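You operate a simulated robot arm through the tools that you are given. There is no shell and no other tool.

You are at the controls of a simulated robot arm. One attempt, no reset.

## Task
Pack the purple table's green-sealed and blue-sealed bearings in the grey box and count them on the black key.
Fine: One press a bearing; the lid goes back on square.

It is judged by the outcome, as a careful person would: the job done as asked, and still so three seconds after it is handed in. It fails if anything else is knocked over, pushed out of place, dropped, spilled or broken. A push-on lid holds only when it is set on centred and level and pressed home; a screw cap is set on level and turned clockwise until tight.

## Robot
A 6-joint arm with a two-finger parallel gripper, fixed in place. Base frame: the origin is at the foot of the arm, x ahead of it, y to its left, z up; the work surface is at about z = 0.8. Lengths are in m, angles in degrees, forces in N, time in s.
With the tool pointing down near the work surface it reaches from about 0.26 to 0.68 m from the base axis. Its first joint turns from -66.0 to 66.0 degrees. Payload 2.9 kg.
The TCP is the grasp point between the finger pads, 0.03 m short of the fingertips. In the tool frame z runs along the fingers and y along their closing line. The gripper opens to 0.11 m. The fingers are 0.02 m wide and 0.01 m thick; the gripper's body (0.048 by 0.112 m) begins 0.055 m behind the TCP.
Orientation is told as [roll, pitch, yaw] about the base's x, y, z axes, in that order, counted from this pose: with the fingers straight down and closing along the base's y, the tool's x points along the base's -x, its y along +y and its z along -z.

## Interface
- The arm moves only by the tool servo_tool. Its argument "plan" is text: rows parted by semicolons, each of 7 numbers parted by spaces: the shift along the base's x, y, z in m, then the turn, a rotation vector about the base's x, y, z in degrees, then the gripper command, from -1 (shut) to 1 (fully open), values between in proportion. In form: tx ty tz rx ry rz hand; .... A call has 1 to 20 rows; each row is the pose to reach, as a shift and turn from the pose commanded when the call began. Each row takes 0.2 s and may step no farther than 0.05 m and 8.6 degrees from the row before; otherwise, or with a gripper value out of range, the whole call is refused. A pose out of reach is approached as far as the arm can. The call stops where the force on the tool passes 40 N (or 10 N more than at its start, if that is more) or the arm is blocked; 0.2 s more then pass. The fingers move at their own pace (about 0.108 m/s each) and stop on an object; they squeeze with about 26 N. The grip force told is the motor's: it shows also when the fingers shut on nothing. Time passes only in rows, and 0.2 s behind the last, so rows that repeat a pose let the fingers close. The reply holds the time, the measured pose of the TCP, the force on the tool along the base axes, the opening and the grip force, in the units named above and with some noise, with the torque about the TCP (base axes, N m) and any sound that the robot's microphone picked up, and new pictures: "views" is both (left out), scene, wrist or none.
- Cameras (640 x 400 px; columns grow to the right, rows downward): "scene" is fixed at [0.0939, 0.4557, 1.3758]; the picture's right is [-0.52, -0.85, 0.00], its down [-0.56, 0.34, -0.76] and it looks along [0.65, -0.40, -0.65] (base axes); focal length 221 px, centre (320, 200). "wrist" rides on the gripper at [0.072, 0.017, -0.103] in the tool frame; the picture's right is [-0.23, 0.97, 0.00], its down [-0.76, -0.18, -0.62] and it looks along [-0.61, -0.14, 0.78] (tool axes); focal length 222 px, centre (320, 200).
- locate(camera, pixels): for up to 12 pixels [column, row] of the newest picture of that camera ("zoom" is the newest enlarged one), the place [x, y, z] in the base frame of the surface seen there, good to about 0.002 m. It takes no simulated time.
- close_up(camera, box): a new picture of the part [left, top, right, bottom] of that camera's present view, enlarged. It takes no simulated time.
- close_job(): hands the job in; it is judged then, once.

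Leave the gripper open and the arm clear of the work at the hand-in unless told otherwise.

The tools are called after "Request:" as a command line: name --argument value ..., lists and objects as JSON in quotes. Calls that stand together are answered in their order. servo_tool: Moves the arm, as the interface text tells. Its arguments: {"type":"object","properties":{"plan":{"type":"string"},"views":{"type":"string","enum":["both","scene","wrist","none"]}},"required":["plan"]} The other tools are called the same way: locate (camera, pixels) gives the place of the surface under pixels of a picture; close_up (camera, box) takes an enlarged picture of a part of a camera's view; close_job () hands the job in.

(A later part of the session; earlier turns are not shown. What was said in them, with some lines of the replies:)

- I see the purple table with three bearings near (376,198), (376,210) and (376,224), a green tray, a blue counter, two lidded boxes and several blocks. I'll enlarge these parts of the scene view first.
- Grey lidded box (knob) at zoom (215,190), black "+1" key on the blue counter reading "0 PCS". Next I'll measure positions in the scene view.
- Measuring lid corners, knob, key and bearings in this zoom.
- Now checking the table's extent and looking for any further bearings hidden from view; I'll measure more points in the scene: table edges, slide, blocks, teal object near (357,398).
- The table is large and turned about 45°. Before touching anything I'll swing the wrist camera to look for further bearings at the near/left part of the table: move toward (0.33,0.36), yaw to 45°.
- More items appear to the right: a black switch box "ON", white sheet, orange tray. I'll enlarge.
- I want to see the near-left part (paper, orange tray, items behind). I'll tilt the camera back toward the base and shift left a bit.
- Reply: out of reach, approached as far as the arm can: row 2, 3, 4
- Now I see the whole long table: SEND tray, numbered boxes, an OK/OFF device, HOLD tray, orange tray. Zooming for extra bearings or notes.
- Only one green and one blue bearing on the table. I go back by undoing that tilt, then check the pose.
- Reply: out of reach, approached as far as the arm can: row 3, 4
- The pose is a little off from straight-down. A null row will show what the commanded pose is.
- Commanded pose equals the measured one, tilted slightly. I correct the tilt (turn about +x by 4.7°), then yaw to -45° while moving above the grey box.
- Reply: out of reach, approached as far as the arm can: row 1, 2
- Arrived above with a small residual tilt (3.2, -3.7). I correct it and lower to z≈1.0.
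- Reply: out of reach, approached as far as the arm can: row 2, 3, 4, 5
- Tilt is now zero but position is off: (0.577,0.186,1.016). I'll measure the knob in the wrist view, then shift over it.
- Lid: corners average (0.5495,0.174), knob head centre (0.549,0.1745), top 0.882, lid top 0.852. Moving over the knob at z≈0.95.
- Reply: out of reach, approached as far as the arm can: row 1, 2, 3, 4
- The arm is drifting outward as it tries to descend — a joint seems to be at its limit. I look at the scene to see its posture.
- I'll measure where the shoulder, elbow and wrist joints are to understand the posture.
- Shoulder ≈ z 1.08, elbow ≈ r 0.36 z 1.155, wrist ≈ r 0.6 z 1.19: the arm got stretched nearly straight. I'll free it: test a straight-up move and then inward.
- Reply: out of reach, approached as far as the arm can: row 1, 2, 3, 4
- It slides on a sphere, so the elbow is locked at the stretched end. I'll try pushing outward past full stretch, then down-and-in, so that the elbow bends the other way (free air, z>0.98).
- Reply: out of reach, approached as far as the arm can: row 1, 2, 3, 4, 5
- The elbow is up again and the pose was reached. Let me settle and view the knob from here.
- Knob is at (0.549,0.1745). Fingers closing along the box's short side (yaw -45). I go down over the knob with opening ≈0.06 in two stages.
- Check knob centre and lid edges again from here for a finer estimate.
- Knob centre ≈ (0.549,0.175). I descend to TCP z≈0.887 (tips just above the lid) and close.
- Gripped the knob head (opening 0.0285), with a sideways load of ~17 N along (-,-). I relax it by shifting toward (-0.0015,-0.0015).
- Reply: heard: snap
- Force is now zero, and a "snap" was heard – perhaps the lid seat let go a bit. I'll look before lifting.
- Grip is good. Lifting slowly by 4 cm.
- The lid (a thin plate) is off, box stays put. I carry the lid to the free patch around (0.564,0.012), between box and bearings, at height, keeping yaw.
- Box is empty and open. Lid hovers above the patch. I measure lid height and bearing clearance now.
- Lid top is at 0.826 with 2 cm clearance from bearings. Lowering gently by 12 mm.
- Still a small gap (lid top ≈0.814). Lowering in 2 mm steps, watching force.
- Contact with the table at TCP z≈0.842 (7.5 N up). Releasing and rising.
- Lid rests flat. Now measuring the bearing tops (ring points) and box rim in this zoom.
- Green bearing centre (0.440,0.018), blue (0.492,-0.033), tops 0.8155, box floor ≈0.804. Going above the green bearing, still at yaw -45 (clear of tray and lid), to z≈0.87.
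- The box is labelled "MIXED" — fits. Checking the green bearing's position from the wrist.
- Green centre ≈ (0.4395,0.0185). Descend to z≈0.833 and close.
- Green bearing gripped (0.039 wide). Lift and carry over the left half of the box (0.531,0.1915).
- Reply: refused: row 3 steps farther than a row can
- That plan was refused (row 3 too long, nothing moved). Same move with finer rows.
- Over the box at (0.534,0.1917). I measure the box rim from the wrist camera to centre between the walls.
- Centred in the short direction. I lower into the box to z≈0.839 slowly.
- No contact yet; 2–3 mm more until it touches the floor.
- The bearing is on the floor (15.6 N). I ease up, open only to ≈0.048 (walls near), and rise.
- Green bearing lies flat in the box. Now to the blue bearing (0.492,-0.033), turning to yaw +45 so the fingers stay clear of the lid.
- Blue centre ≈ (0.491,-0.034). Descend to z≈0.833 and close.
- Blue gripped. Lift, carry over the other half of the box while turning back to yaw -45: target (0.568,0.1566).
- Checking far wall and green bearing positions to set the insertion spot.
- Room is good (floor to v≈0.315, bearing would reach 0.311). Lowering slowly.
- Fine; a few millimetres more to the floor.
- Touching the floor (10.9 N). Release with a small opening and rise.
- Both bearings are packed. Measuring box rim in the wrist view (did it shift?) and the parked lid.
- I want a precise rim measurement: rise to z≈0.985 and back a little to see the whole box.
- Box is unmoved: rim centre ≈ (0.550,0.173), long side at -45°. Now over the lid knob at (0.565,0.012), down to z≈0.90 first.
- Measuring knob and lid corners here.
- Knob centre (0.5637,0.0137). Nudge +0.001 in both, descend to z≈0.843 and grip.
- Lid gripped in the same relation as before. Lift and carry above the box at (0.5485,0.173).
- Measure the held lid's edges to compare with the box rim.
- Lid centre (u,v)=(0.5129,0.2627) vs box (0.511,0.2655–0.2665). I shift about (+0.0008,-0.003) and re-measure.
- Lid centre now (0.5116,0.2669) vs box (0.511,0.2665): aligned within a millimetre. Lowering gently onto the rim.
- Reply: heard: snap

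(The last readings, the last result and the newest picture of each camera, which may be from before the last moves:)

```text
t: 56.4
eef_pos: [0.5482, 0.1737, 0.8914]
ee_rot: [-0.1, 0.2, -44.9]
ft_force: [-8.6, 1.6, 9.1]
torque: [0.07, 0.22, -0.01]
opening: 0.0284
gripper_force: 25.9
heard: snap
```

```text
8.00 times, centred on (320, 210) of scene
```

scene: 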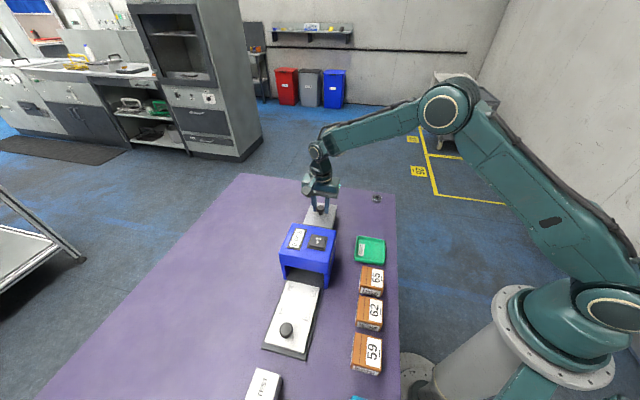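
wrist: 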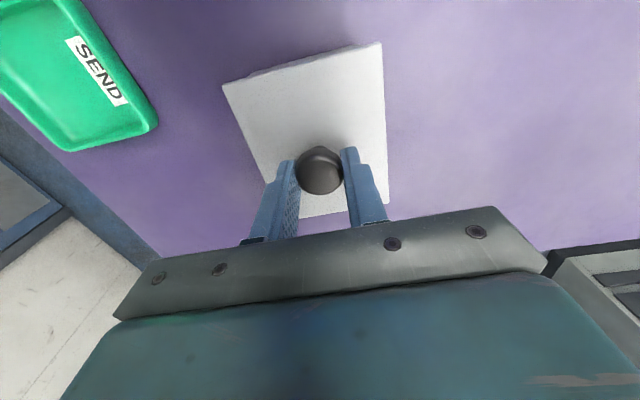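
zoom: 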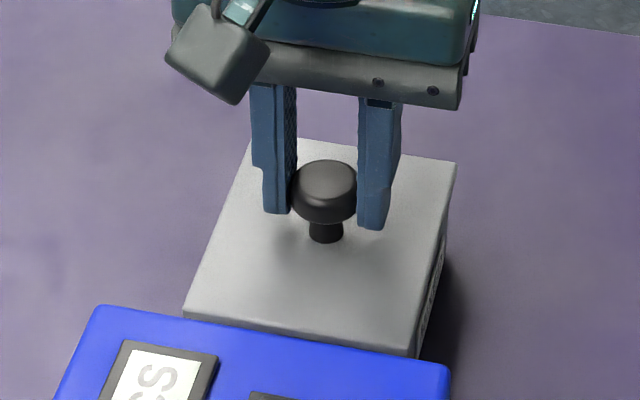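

A snap on contact and the lid pulled itself to the seat (TCP now 0.5482,0.1737). I release here, rise, then will press straight down on the knob with closed fingers.

Request:
servo_tool --plan "0 0 0 0 0 0 -0.3; 0 0 0 0 0 0 0.1; 0 0 0 0 0 0 0.1; 0 0 0.02 0 0 0 0.1; 0 0 0.045 0 0 0 0.1; 0 0 0.045 0 0 0 -1; 0 0 0.045 0 0 0 -1; 0 0 0.045 0 0 0 -1; 0 0 0.045 0 0 0 -1" --views "both"

Request:
close_up --camera "wrist" --box '[210, 30, 400, 225]'

Request:
close_up --camera "scene" --box '[290, 185, 350, 235]'

```text
t: 58.4
eef_pos: [0.5493, 0.172, 0.9345]
ee_rot: [-0.2, 0.1, -45.0]
ft_force: [-0.5, -0.5, 1.0]
torque: [-0.02, -0.02, -0.01]
opening: 0.0003
gripper_force: 25.9
```

scene: 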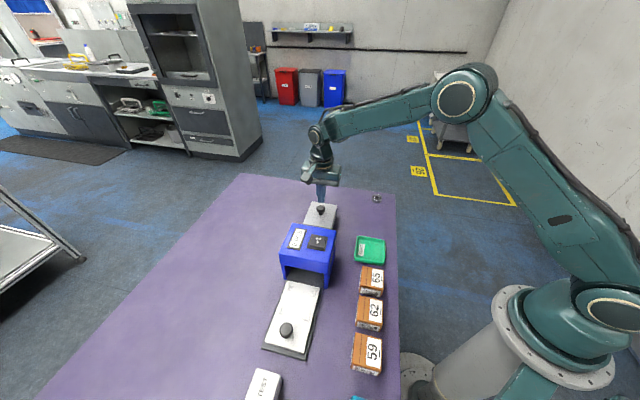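
wrist: 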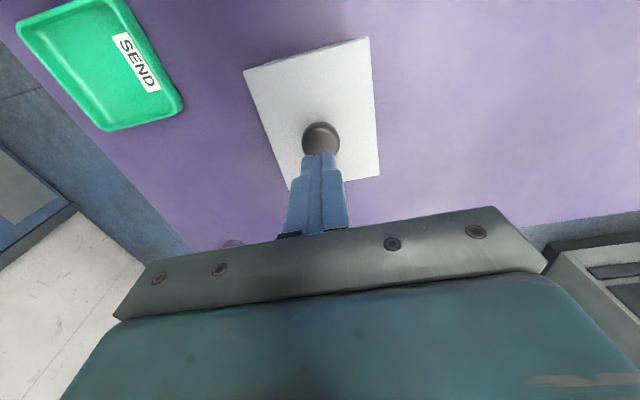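

```text
2.05 times, centred on (305, 128) of wrist
```

zoom: 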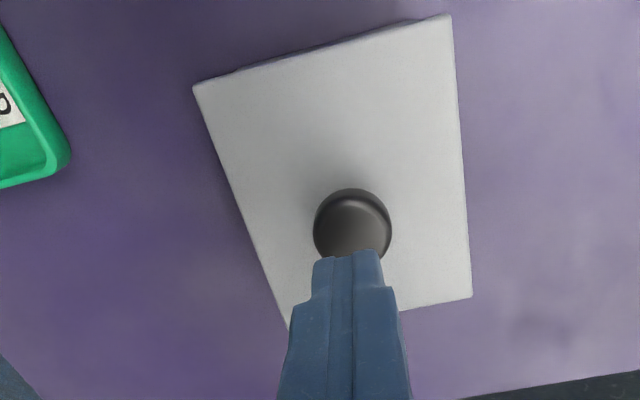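

```text
8.00 times, centred on (320, 210) of scene
```

zoom: 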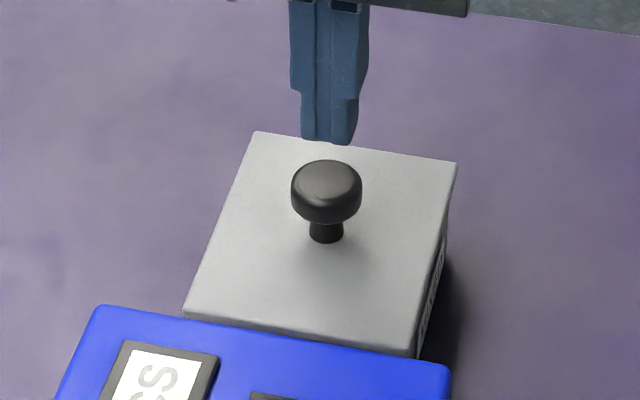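

Checking that the lid is level and at its original height/position.

Request:
locate --camera "wrist" --pixels '[[245, 71], [368, 39], [378, 173], [321, 130], [255, 95], [272, 140], [371, 80], [375, 140], [280, 63], [340, 47], [350, 182]]'

Request:
locate --camera "zoom" --pixels '[[258, 136], [452, 165], [413, 350], [190, 305], [326, 175], [230, 200], [435, 250], [350, 148], [300, 330]]'

```text
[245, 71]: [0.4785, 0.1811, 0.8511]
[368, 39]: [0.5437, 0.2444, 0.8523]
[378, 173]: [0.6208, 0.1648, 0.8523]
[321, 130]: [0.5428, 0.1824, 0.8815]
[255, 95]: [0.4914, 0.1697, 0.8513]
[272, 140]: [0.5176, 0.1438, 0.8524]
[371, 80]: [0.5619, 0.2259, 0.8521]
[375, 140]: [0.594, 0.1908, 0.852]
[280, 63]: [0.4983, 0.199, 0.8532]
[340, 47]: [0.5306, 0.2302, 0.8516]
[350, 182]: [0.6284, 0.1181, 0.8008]
```

```text
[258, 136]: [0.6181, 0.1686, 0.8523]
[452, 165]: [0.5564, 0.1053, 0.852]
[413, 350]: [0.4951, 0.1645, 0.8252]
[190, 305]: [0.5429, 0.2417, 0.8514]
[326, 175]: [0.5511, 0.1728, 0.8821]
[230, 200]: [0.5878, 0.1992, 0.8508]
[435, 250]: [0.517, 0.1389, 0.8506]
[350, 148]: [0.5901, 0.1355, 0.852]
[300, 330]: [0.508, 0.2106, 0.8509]
```

Lid is level at z 0.852 with corners as originally. Now press straight down on the knob (top 0.882 → TCP 0.912) with closed fingers.

Request:
servo_tool --plan "-0.0005 0.0015 -0.01 0 0 0 -1; -0.0005 0.0015 -0.019 0 0 0 -1; -0.0005 0.0015 -0.022 0 0 0 -1; -0.0005 0.0015 -0.024 0 0 0 -1; -0.0005 0.0015 -0.025 0 0 0 -1; -0.0005 0.0015 -0.025 0 0 0 -1" --views "none"

```text
t: 59.8
eef_pos: [0.5482, 0.1731, 0.9121]
ee_rot: [0.1, 0.1, -44.9]
ft_force: [-4.0, 2.0, 8.9]
torque: [0.08, 0.1, 0.0]
opening: 0.0001
gripper_force: 26.1
```

Contact with 9 N and no further click. Press on to ≈30 N, then come off.

Request:
servo_tool --plan "0 0 -0.001 0 0 0 -1; 0 0 -0.002 0 0 0 -1; 0 0 -0.003 0 0 0 -1; 0 0 -0.003 0 0 0 -1" --views "none"

```text
t: 60.6
eef_pos: [0.5486, 0.1741, 0.9103]
ee_rot: [0.2, 0.0, -44.9]
ft_force: [-2.4, -0.6, 5.1]
torque: [-0.06, 0.09, 0.01]
opening: 0.0
gripper_force: 26.1
stopped in row 4: the force on the tool passed its limit at 41 N (the readings are from after the stop); the commanded pose is now the measured one
```

Pressed to 41 N (limit stop), no further movement: lid is home. Rising and moving above the black key near (0.3985,0.275).

Request:
servo_tool --plan "0 0 0.03 0 0 0 -1; 0 0 0.07 0 0 0 -1; -0.03 0.02 0.1 0 0 0 -1; -0.07 0.045 0.11 0 0 0 -1; -0.11 0.07 0.11 0 0 0 -1; -0.15 0.101 0.11 0 0 0 -1; -0.15 0.101 0.11 0 0 0 -1" --views "both"

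Request:
close_up --camera "scene" --box '[270, 185, 370, 265]'

Request:
close_up --camera "wrist" --box '[200, 0, 440, 200]'

```text
refused: row 6 steps farther than a row can; nothing moved
```

```text
5.00 times, centred on (320, 225) of scene
```

zoom: 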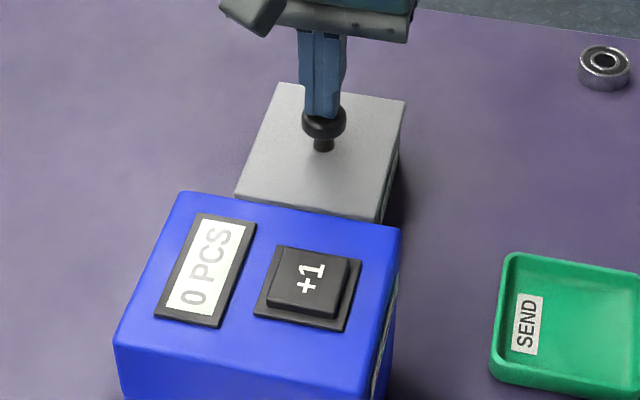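

```text
2.00 times, centred on (320, 100) of wrist
```

zoom: 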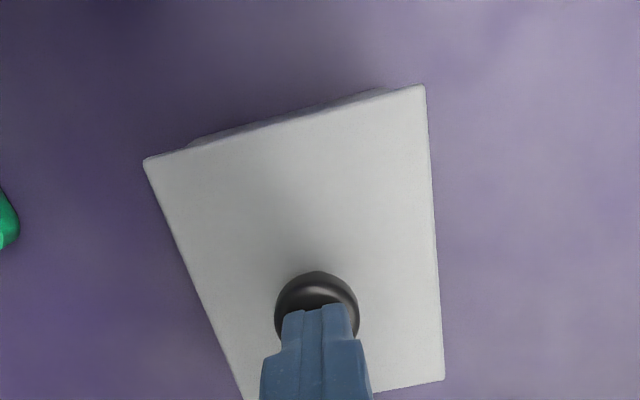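

Refused for one long row; redo with smaller rows.

Request:
servo_tool --plan "0 0 0.03 0 0 0 -1; 0 0 0.07 0 0 0 -1; -0.03 0.02 0.1 0 0 0 -1; -0.07 0.045 0.11 0 0 0 -1; -0.11 0.07 0.11 0 0 0 -1; -0.135 0.09 0.11 0 0 0 -1; -0.15 0.101 0.11 0 0 0 -1; -0.15 0.101 0.11 0 0 0 -1" --views "both"

Request:
close_up --camera "scene" --box '[270, 185, 370, 265]'

Request:
close_up --camera "wrist" --box '[200, 0, 440, 200]'

```text
t: 62.4
eef_pos: [0.3986, 0.2767, 1.0211]
ee_rot: [0.1, 0.0, -45.0]
ft_force: [-0.7, 1.1, -0.1]
torque: [0.01, -0.01, 0.03]
opening: 0.0
gripper_force: 25.2
```

scene: 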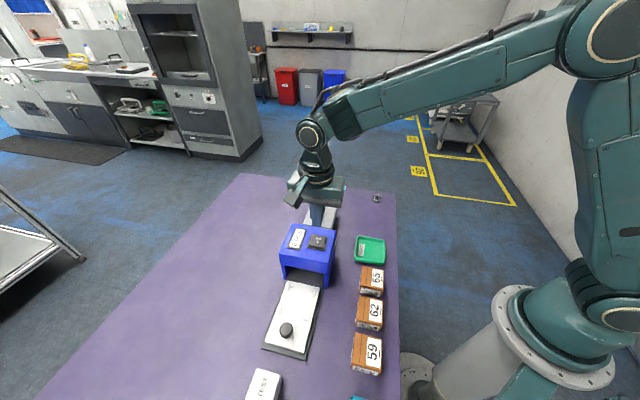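
wrist: 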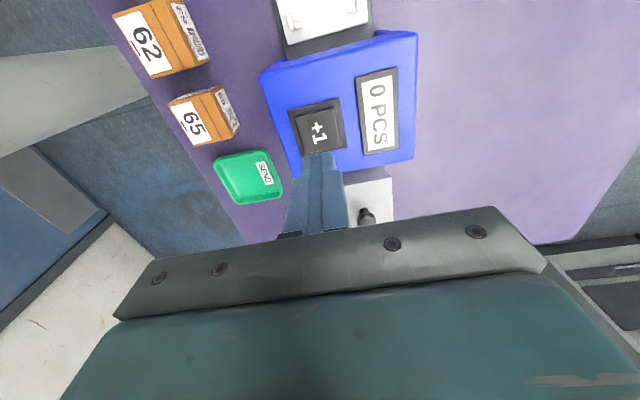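

```text
5.00 times, centred on (320, 225) of scene
```

zoom: 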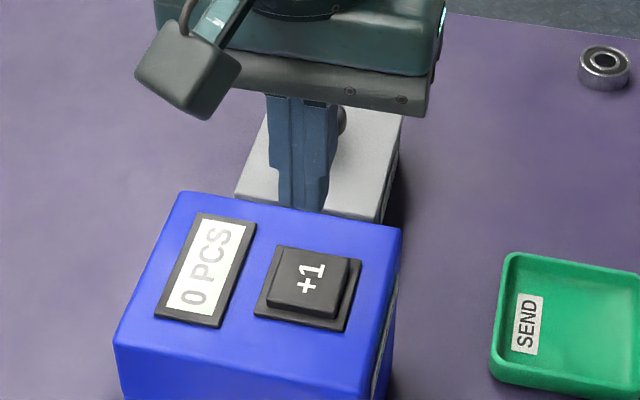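

```text
2.00 times, centred on (320, 100) of wrist
```

zoom: 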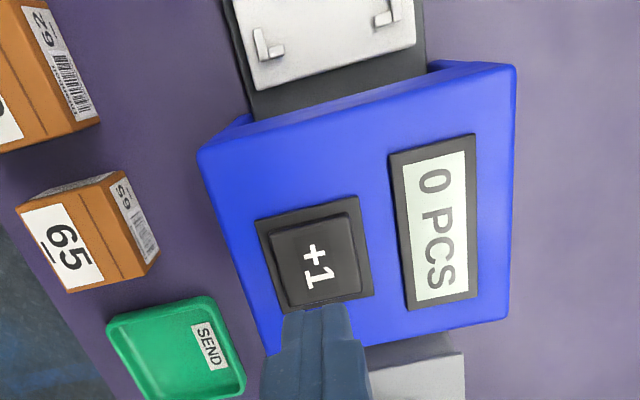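

Measure the key: top face corners/centre from the wrist zoom.

Request:
locate --camera "zoom" --pixels '[[275, 232], [343, 217], [358, 290], [290, 303], [317, 262], [265, 222], [350, 200], [300, 240], [340, 270]]'

Request:
locate --camera "scene" --pixels '[[325, 236], [340, 237], [335, 248], [323, 246], [332, 241]]'

```text
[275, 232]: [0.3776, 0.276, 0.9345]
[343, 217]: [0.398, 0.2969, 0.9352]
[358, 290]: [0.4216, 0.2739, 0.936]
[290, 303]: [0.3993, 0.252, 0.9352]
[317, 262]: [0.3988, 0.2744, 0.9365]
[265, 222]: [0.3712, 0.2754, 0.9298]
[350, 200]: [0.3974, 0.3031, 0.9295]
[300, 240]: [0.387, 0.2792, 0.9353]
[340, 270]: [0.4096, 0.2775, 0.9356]
```

```text
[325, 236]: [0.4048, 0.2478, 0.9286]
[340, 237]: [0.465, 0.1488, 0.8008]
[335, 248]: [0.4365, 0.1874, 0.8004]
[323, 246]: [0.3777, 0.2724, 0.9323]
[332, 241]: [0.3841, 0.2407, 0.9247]
```

Key centre (0.399,0.2747), top 0.935 → contact at TCP ≈0.965. First press: go down monotonically to ≈0.961 and see.

Request:
servo_tool --plan "0 -0.002 -0.03 0 0 0 -1; 0 -0.002 -0.05 0 0 0 -1; 0 -0.002 -0.055 0 0 0 -1; 0 -0.002 -0.058 0 0 0 -1; 0 -0.002 -0.06 0 0 0 -1; 0 -0.002 -0.06 0 0 0 -1" --views "scene"

Request:
close_up --camera "scene" --box '[270, 195, 370, 275]'

```text
t: 63.8
eef_pos: [0.3986, 0.2723, 0.961]
ee_rot: [0.2, 0.0, -45.1]
ft_force: [0.8, 1.7, 3.5]
torque: [0.01, -0.05, 0.02]
opening: 0.0
gripper_force: 25.9
heard: click
```

scene: 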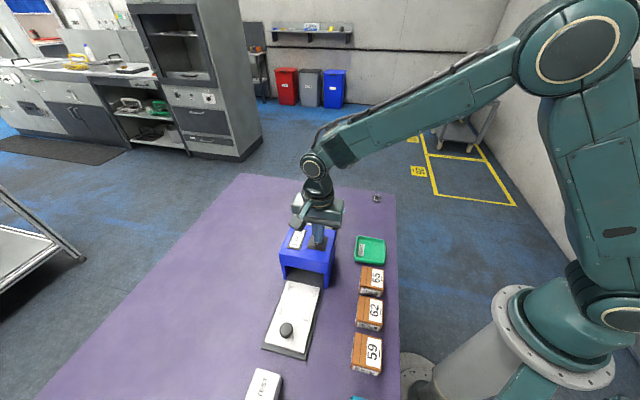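

```text
5.00 times, centred on (320, 235) of scene
```

zoom: 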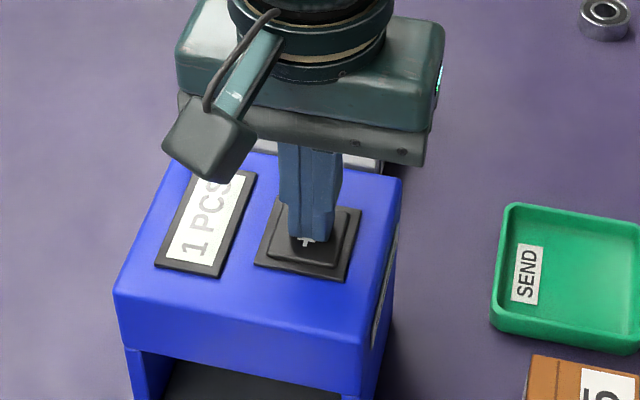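

A click, and the display reads "1 PCS". Release fully upward and read again.

Request:
servo_tool --plan "0 0 0.01 0 0 0 -1; 0 0 0.035 0 0 0 -1; 0 0 0.035 0 0 0 -1; 0 0 0.035 0 0 0 -1" --views "scene"

Request:
close_up --camera "scene" --box '[270, 195, 370, 275]'

```text
t: 64.8
eef_pos: [0.3976, 0.2741, 0.9958]
ee_rot: [0.1, 0.0, -45.1]
ft_force: [0.6, 0.3, 0.1]
torque: [0.03, 0.01, -0.01]
opening: 0.0
gripper_force: 26.2
```

scene: 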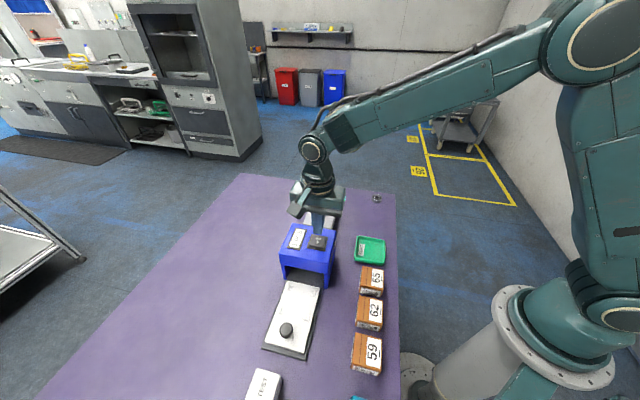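

```text
5.00 times, centred on (320, 235) of scene
```

zoom: 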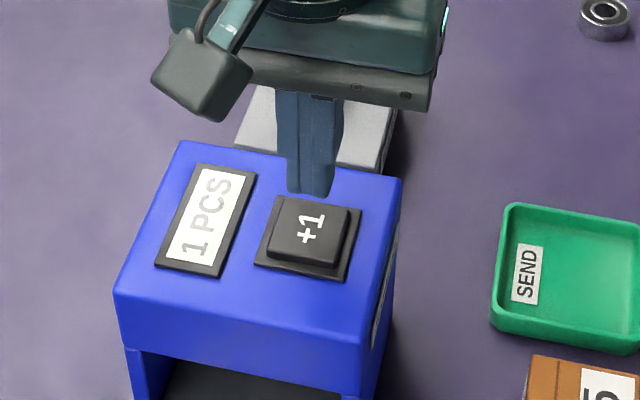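

Key is up again, "1 PCS". Second press, same depth.

Request:
servo_tool --plan "0 0 -0.02 0 0 0 -1; 0 0 -0.029 0 0 0 -1; 0 0 -0.033 0 0 0 -1; 0 0 -0.035 0 0 0 -1; 0 0 -0.035 0 0 0 -1" --views "scene"

Request:
close_up --camera "scene" --box '[270, 195, 370, 275]'

```text
t: 66.0
eef_pos: [0.3992, 0.2729, 0.9613]
ee_rot: [0.1, 0.0, -44.8]
ft_force: [-1.4, 1.7, 2.8]
torque: [0.07, 0.0, -0.02]
opening: 0.0
gripper_force: 25.4
heard: click
```

scene: 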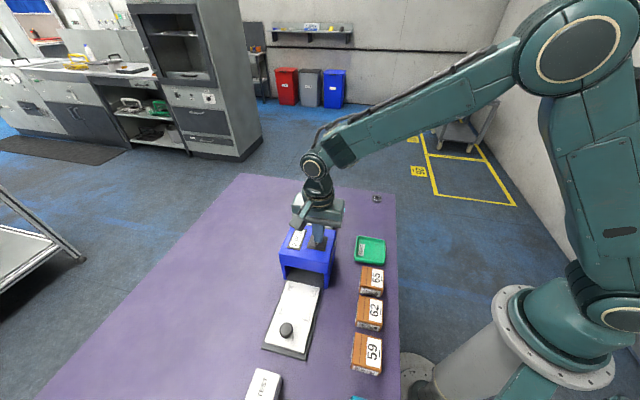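

```text
5.00 times, centred on (320, 235) of scene
```

zoom: 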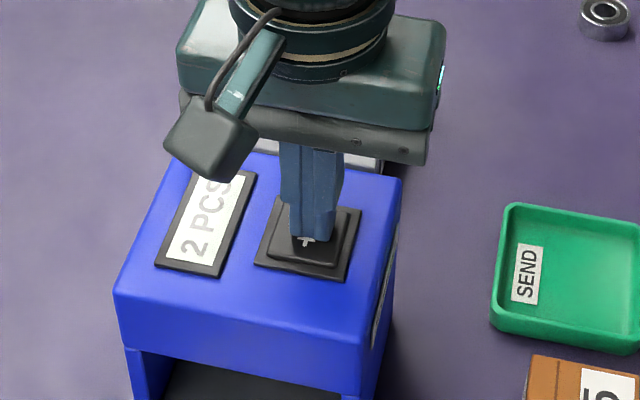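

"2 PCS". Now rise straight up, open the gripper and move clear for a last look.

Request:
servo_tool --plan "0 0 0.02 0 0 0 -1; 0 0 0.06 0 0 0 -1; 0 0 0.1 0 0 0 0; 0.01 -0.03 0.14 0 0 0 1; 0.02 -0.075 0.15 0 0 0 1; 0.02 -0.12 0.15 0 0 0 1; 0.02 -0.165 0.15 0 0 0 1; 0.02 -0.165 0.15 0 0 0 1" --views "both"

Request:
close_up --camera "scene" --box '[270, 175, 398, 275]'

```text
refused: row 4 steps farther than a row can; nothing moved
```

```text
4.00 times, centred on (334, 225) of scene
```

zoom: 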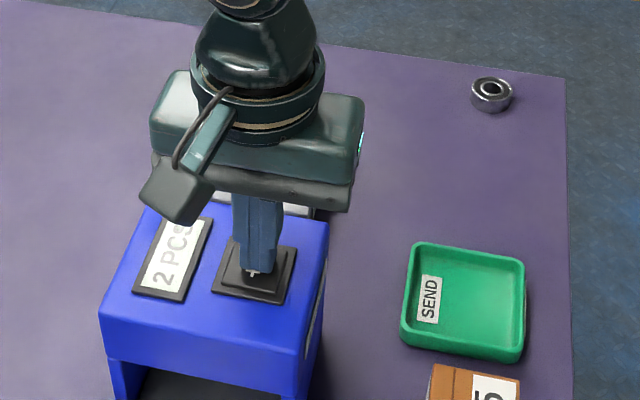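

Refused for one row step; redo with shorter rows.

Request:
servo_tool --plan "0 0 0.02 0 0 0 -1; 0 0 0.06 0 0 0 -1; 0 0 0.1 0 0 0 0; 0 0 0.14 0 0 0 1; 0.01 -0.04 0.15 0 0 0 1; 0.02 -0.08 0.15 0 0 0 1; 0.02 -0.12 0.15 0 0 0 1; 0.02 -0.16 0.15 0 0 0 1; 0.02 -0.16 0.15 0 0 0 1" --views "both"

Request:
close_up --camera "scene" --box '[270, 175, 398, 275]'

Request:
close_up --camera "wrist" --box '[200, 0, 520, 200]'

```text
t: 68.0
eef_pos: [0.419, 0.114, 1.1099]
ee_rot: [0.1, 0.0, -44.9]
ft_force: [-0.2, -0.7, -0.3]
torque: [-0.02, -0.01, -0.03]
opening: 0.1098
gripper_force: 0.0
```

scene: 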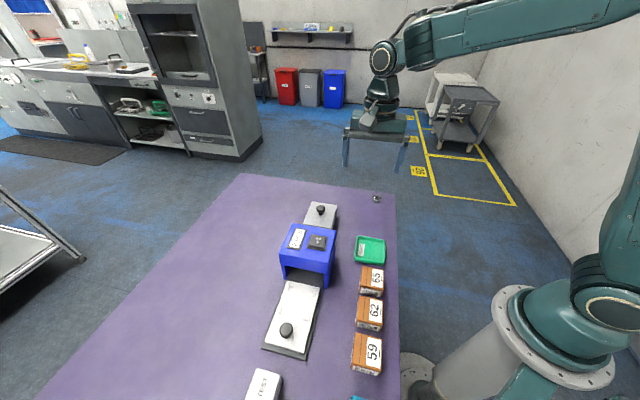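
wrist: 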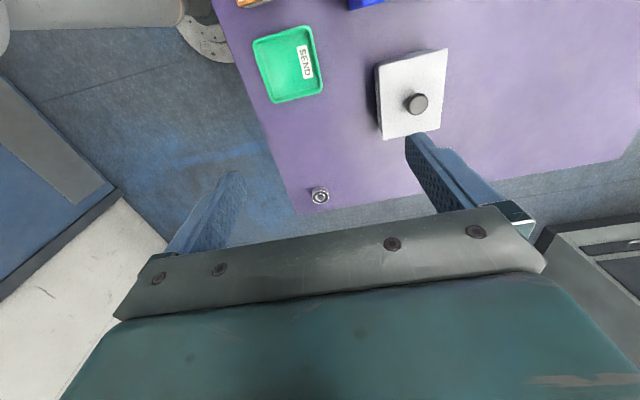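

```text
4.00 times, centred on (334, 225) of scene
```

zoom: 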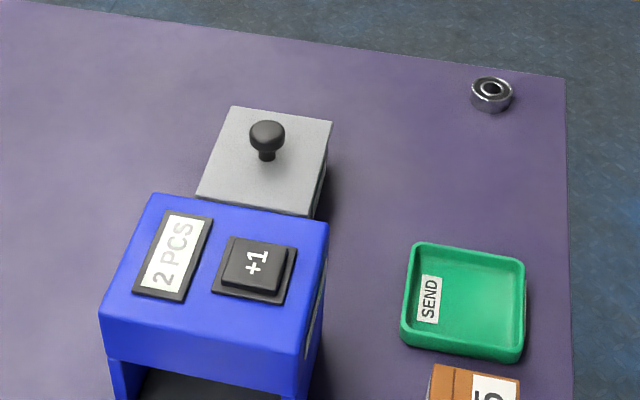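

```text
2.00 times, centred on (360, 100) of wrist
```

zoom: 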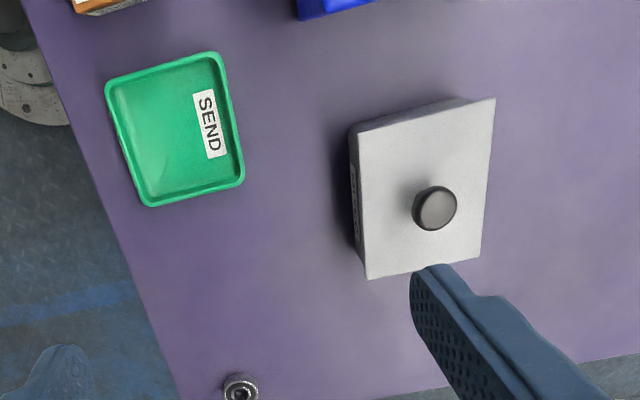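

The counter reads "2 PCS" and the lid sits square and level on the box with both bearings inside. The black bearing and everything else are where they were. The gripper is open and clear of the work, so I'm handing in.

Request:
close_job

```text
The job is handed in.
```

I packed the green-sealed and blue-sealed bearings in the grey box and pressed the black key once for each. The counter reads "2 PCS".

- **Lid:** it snapped as it went back on. I then pressed down on the knob until the 40 N force limit stopped the arm, and nothing moved further. It measures level, with its corners where they were at the start. I didn't pull on it to test the hold.
- **Everything else:** the black-sealed bearing stayed on the table, and I saw nothing else moved. The gripper was open and clear of the work at hand-in.
- **Arm out of reach:** early on, while looking over the table, I sent the arm past its reach and it locked nearly straight. I freed it in open air without touching anything.
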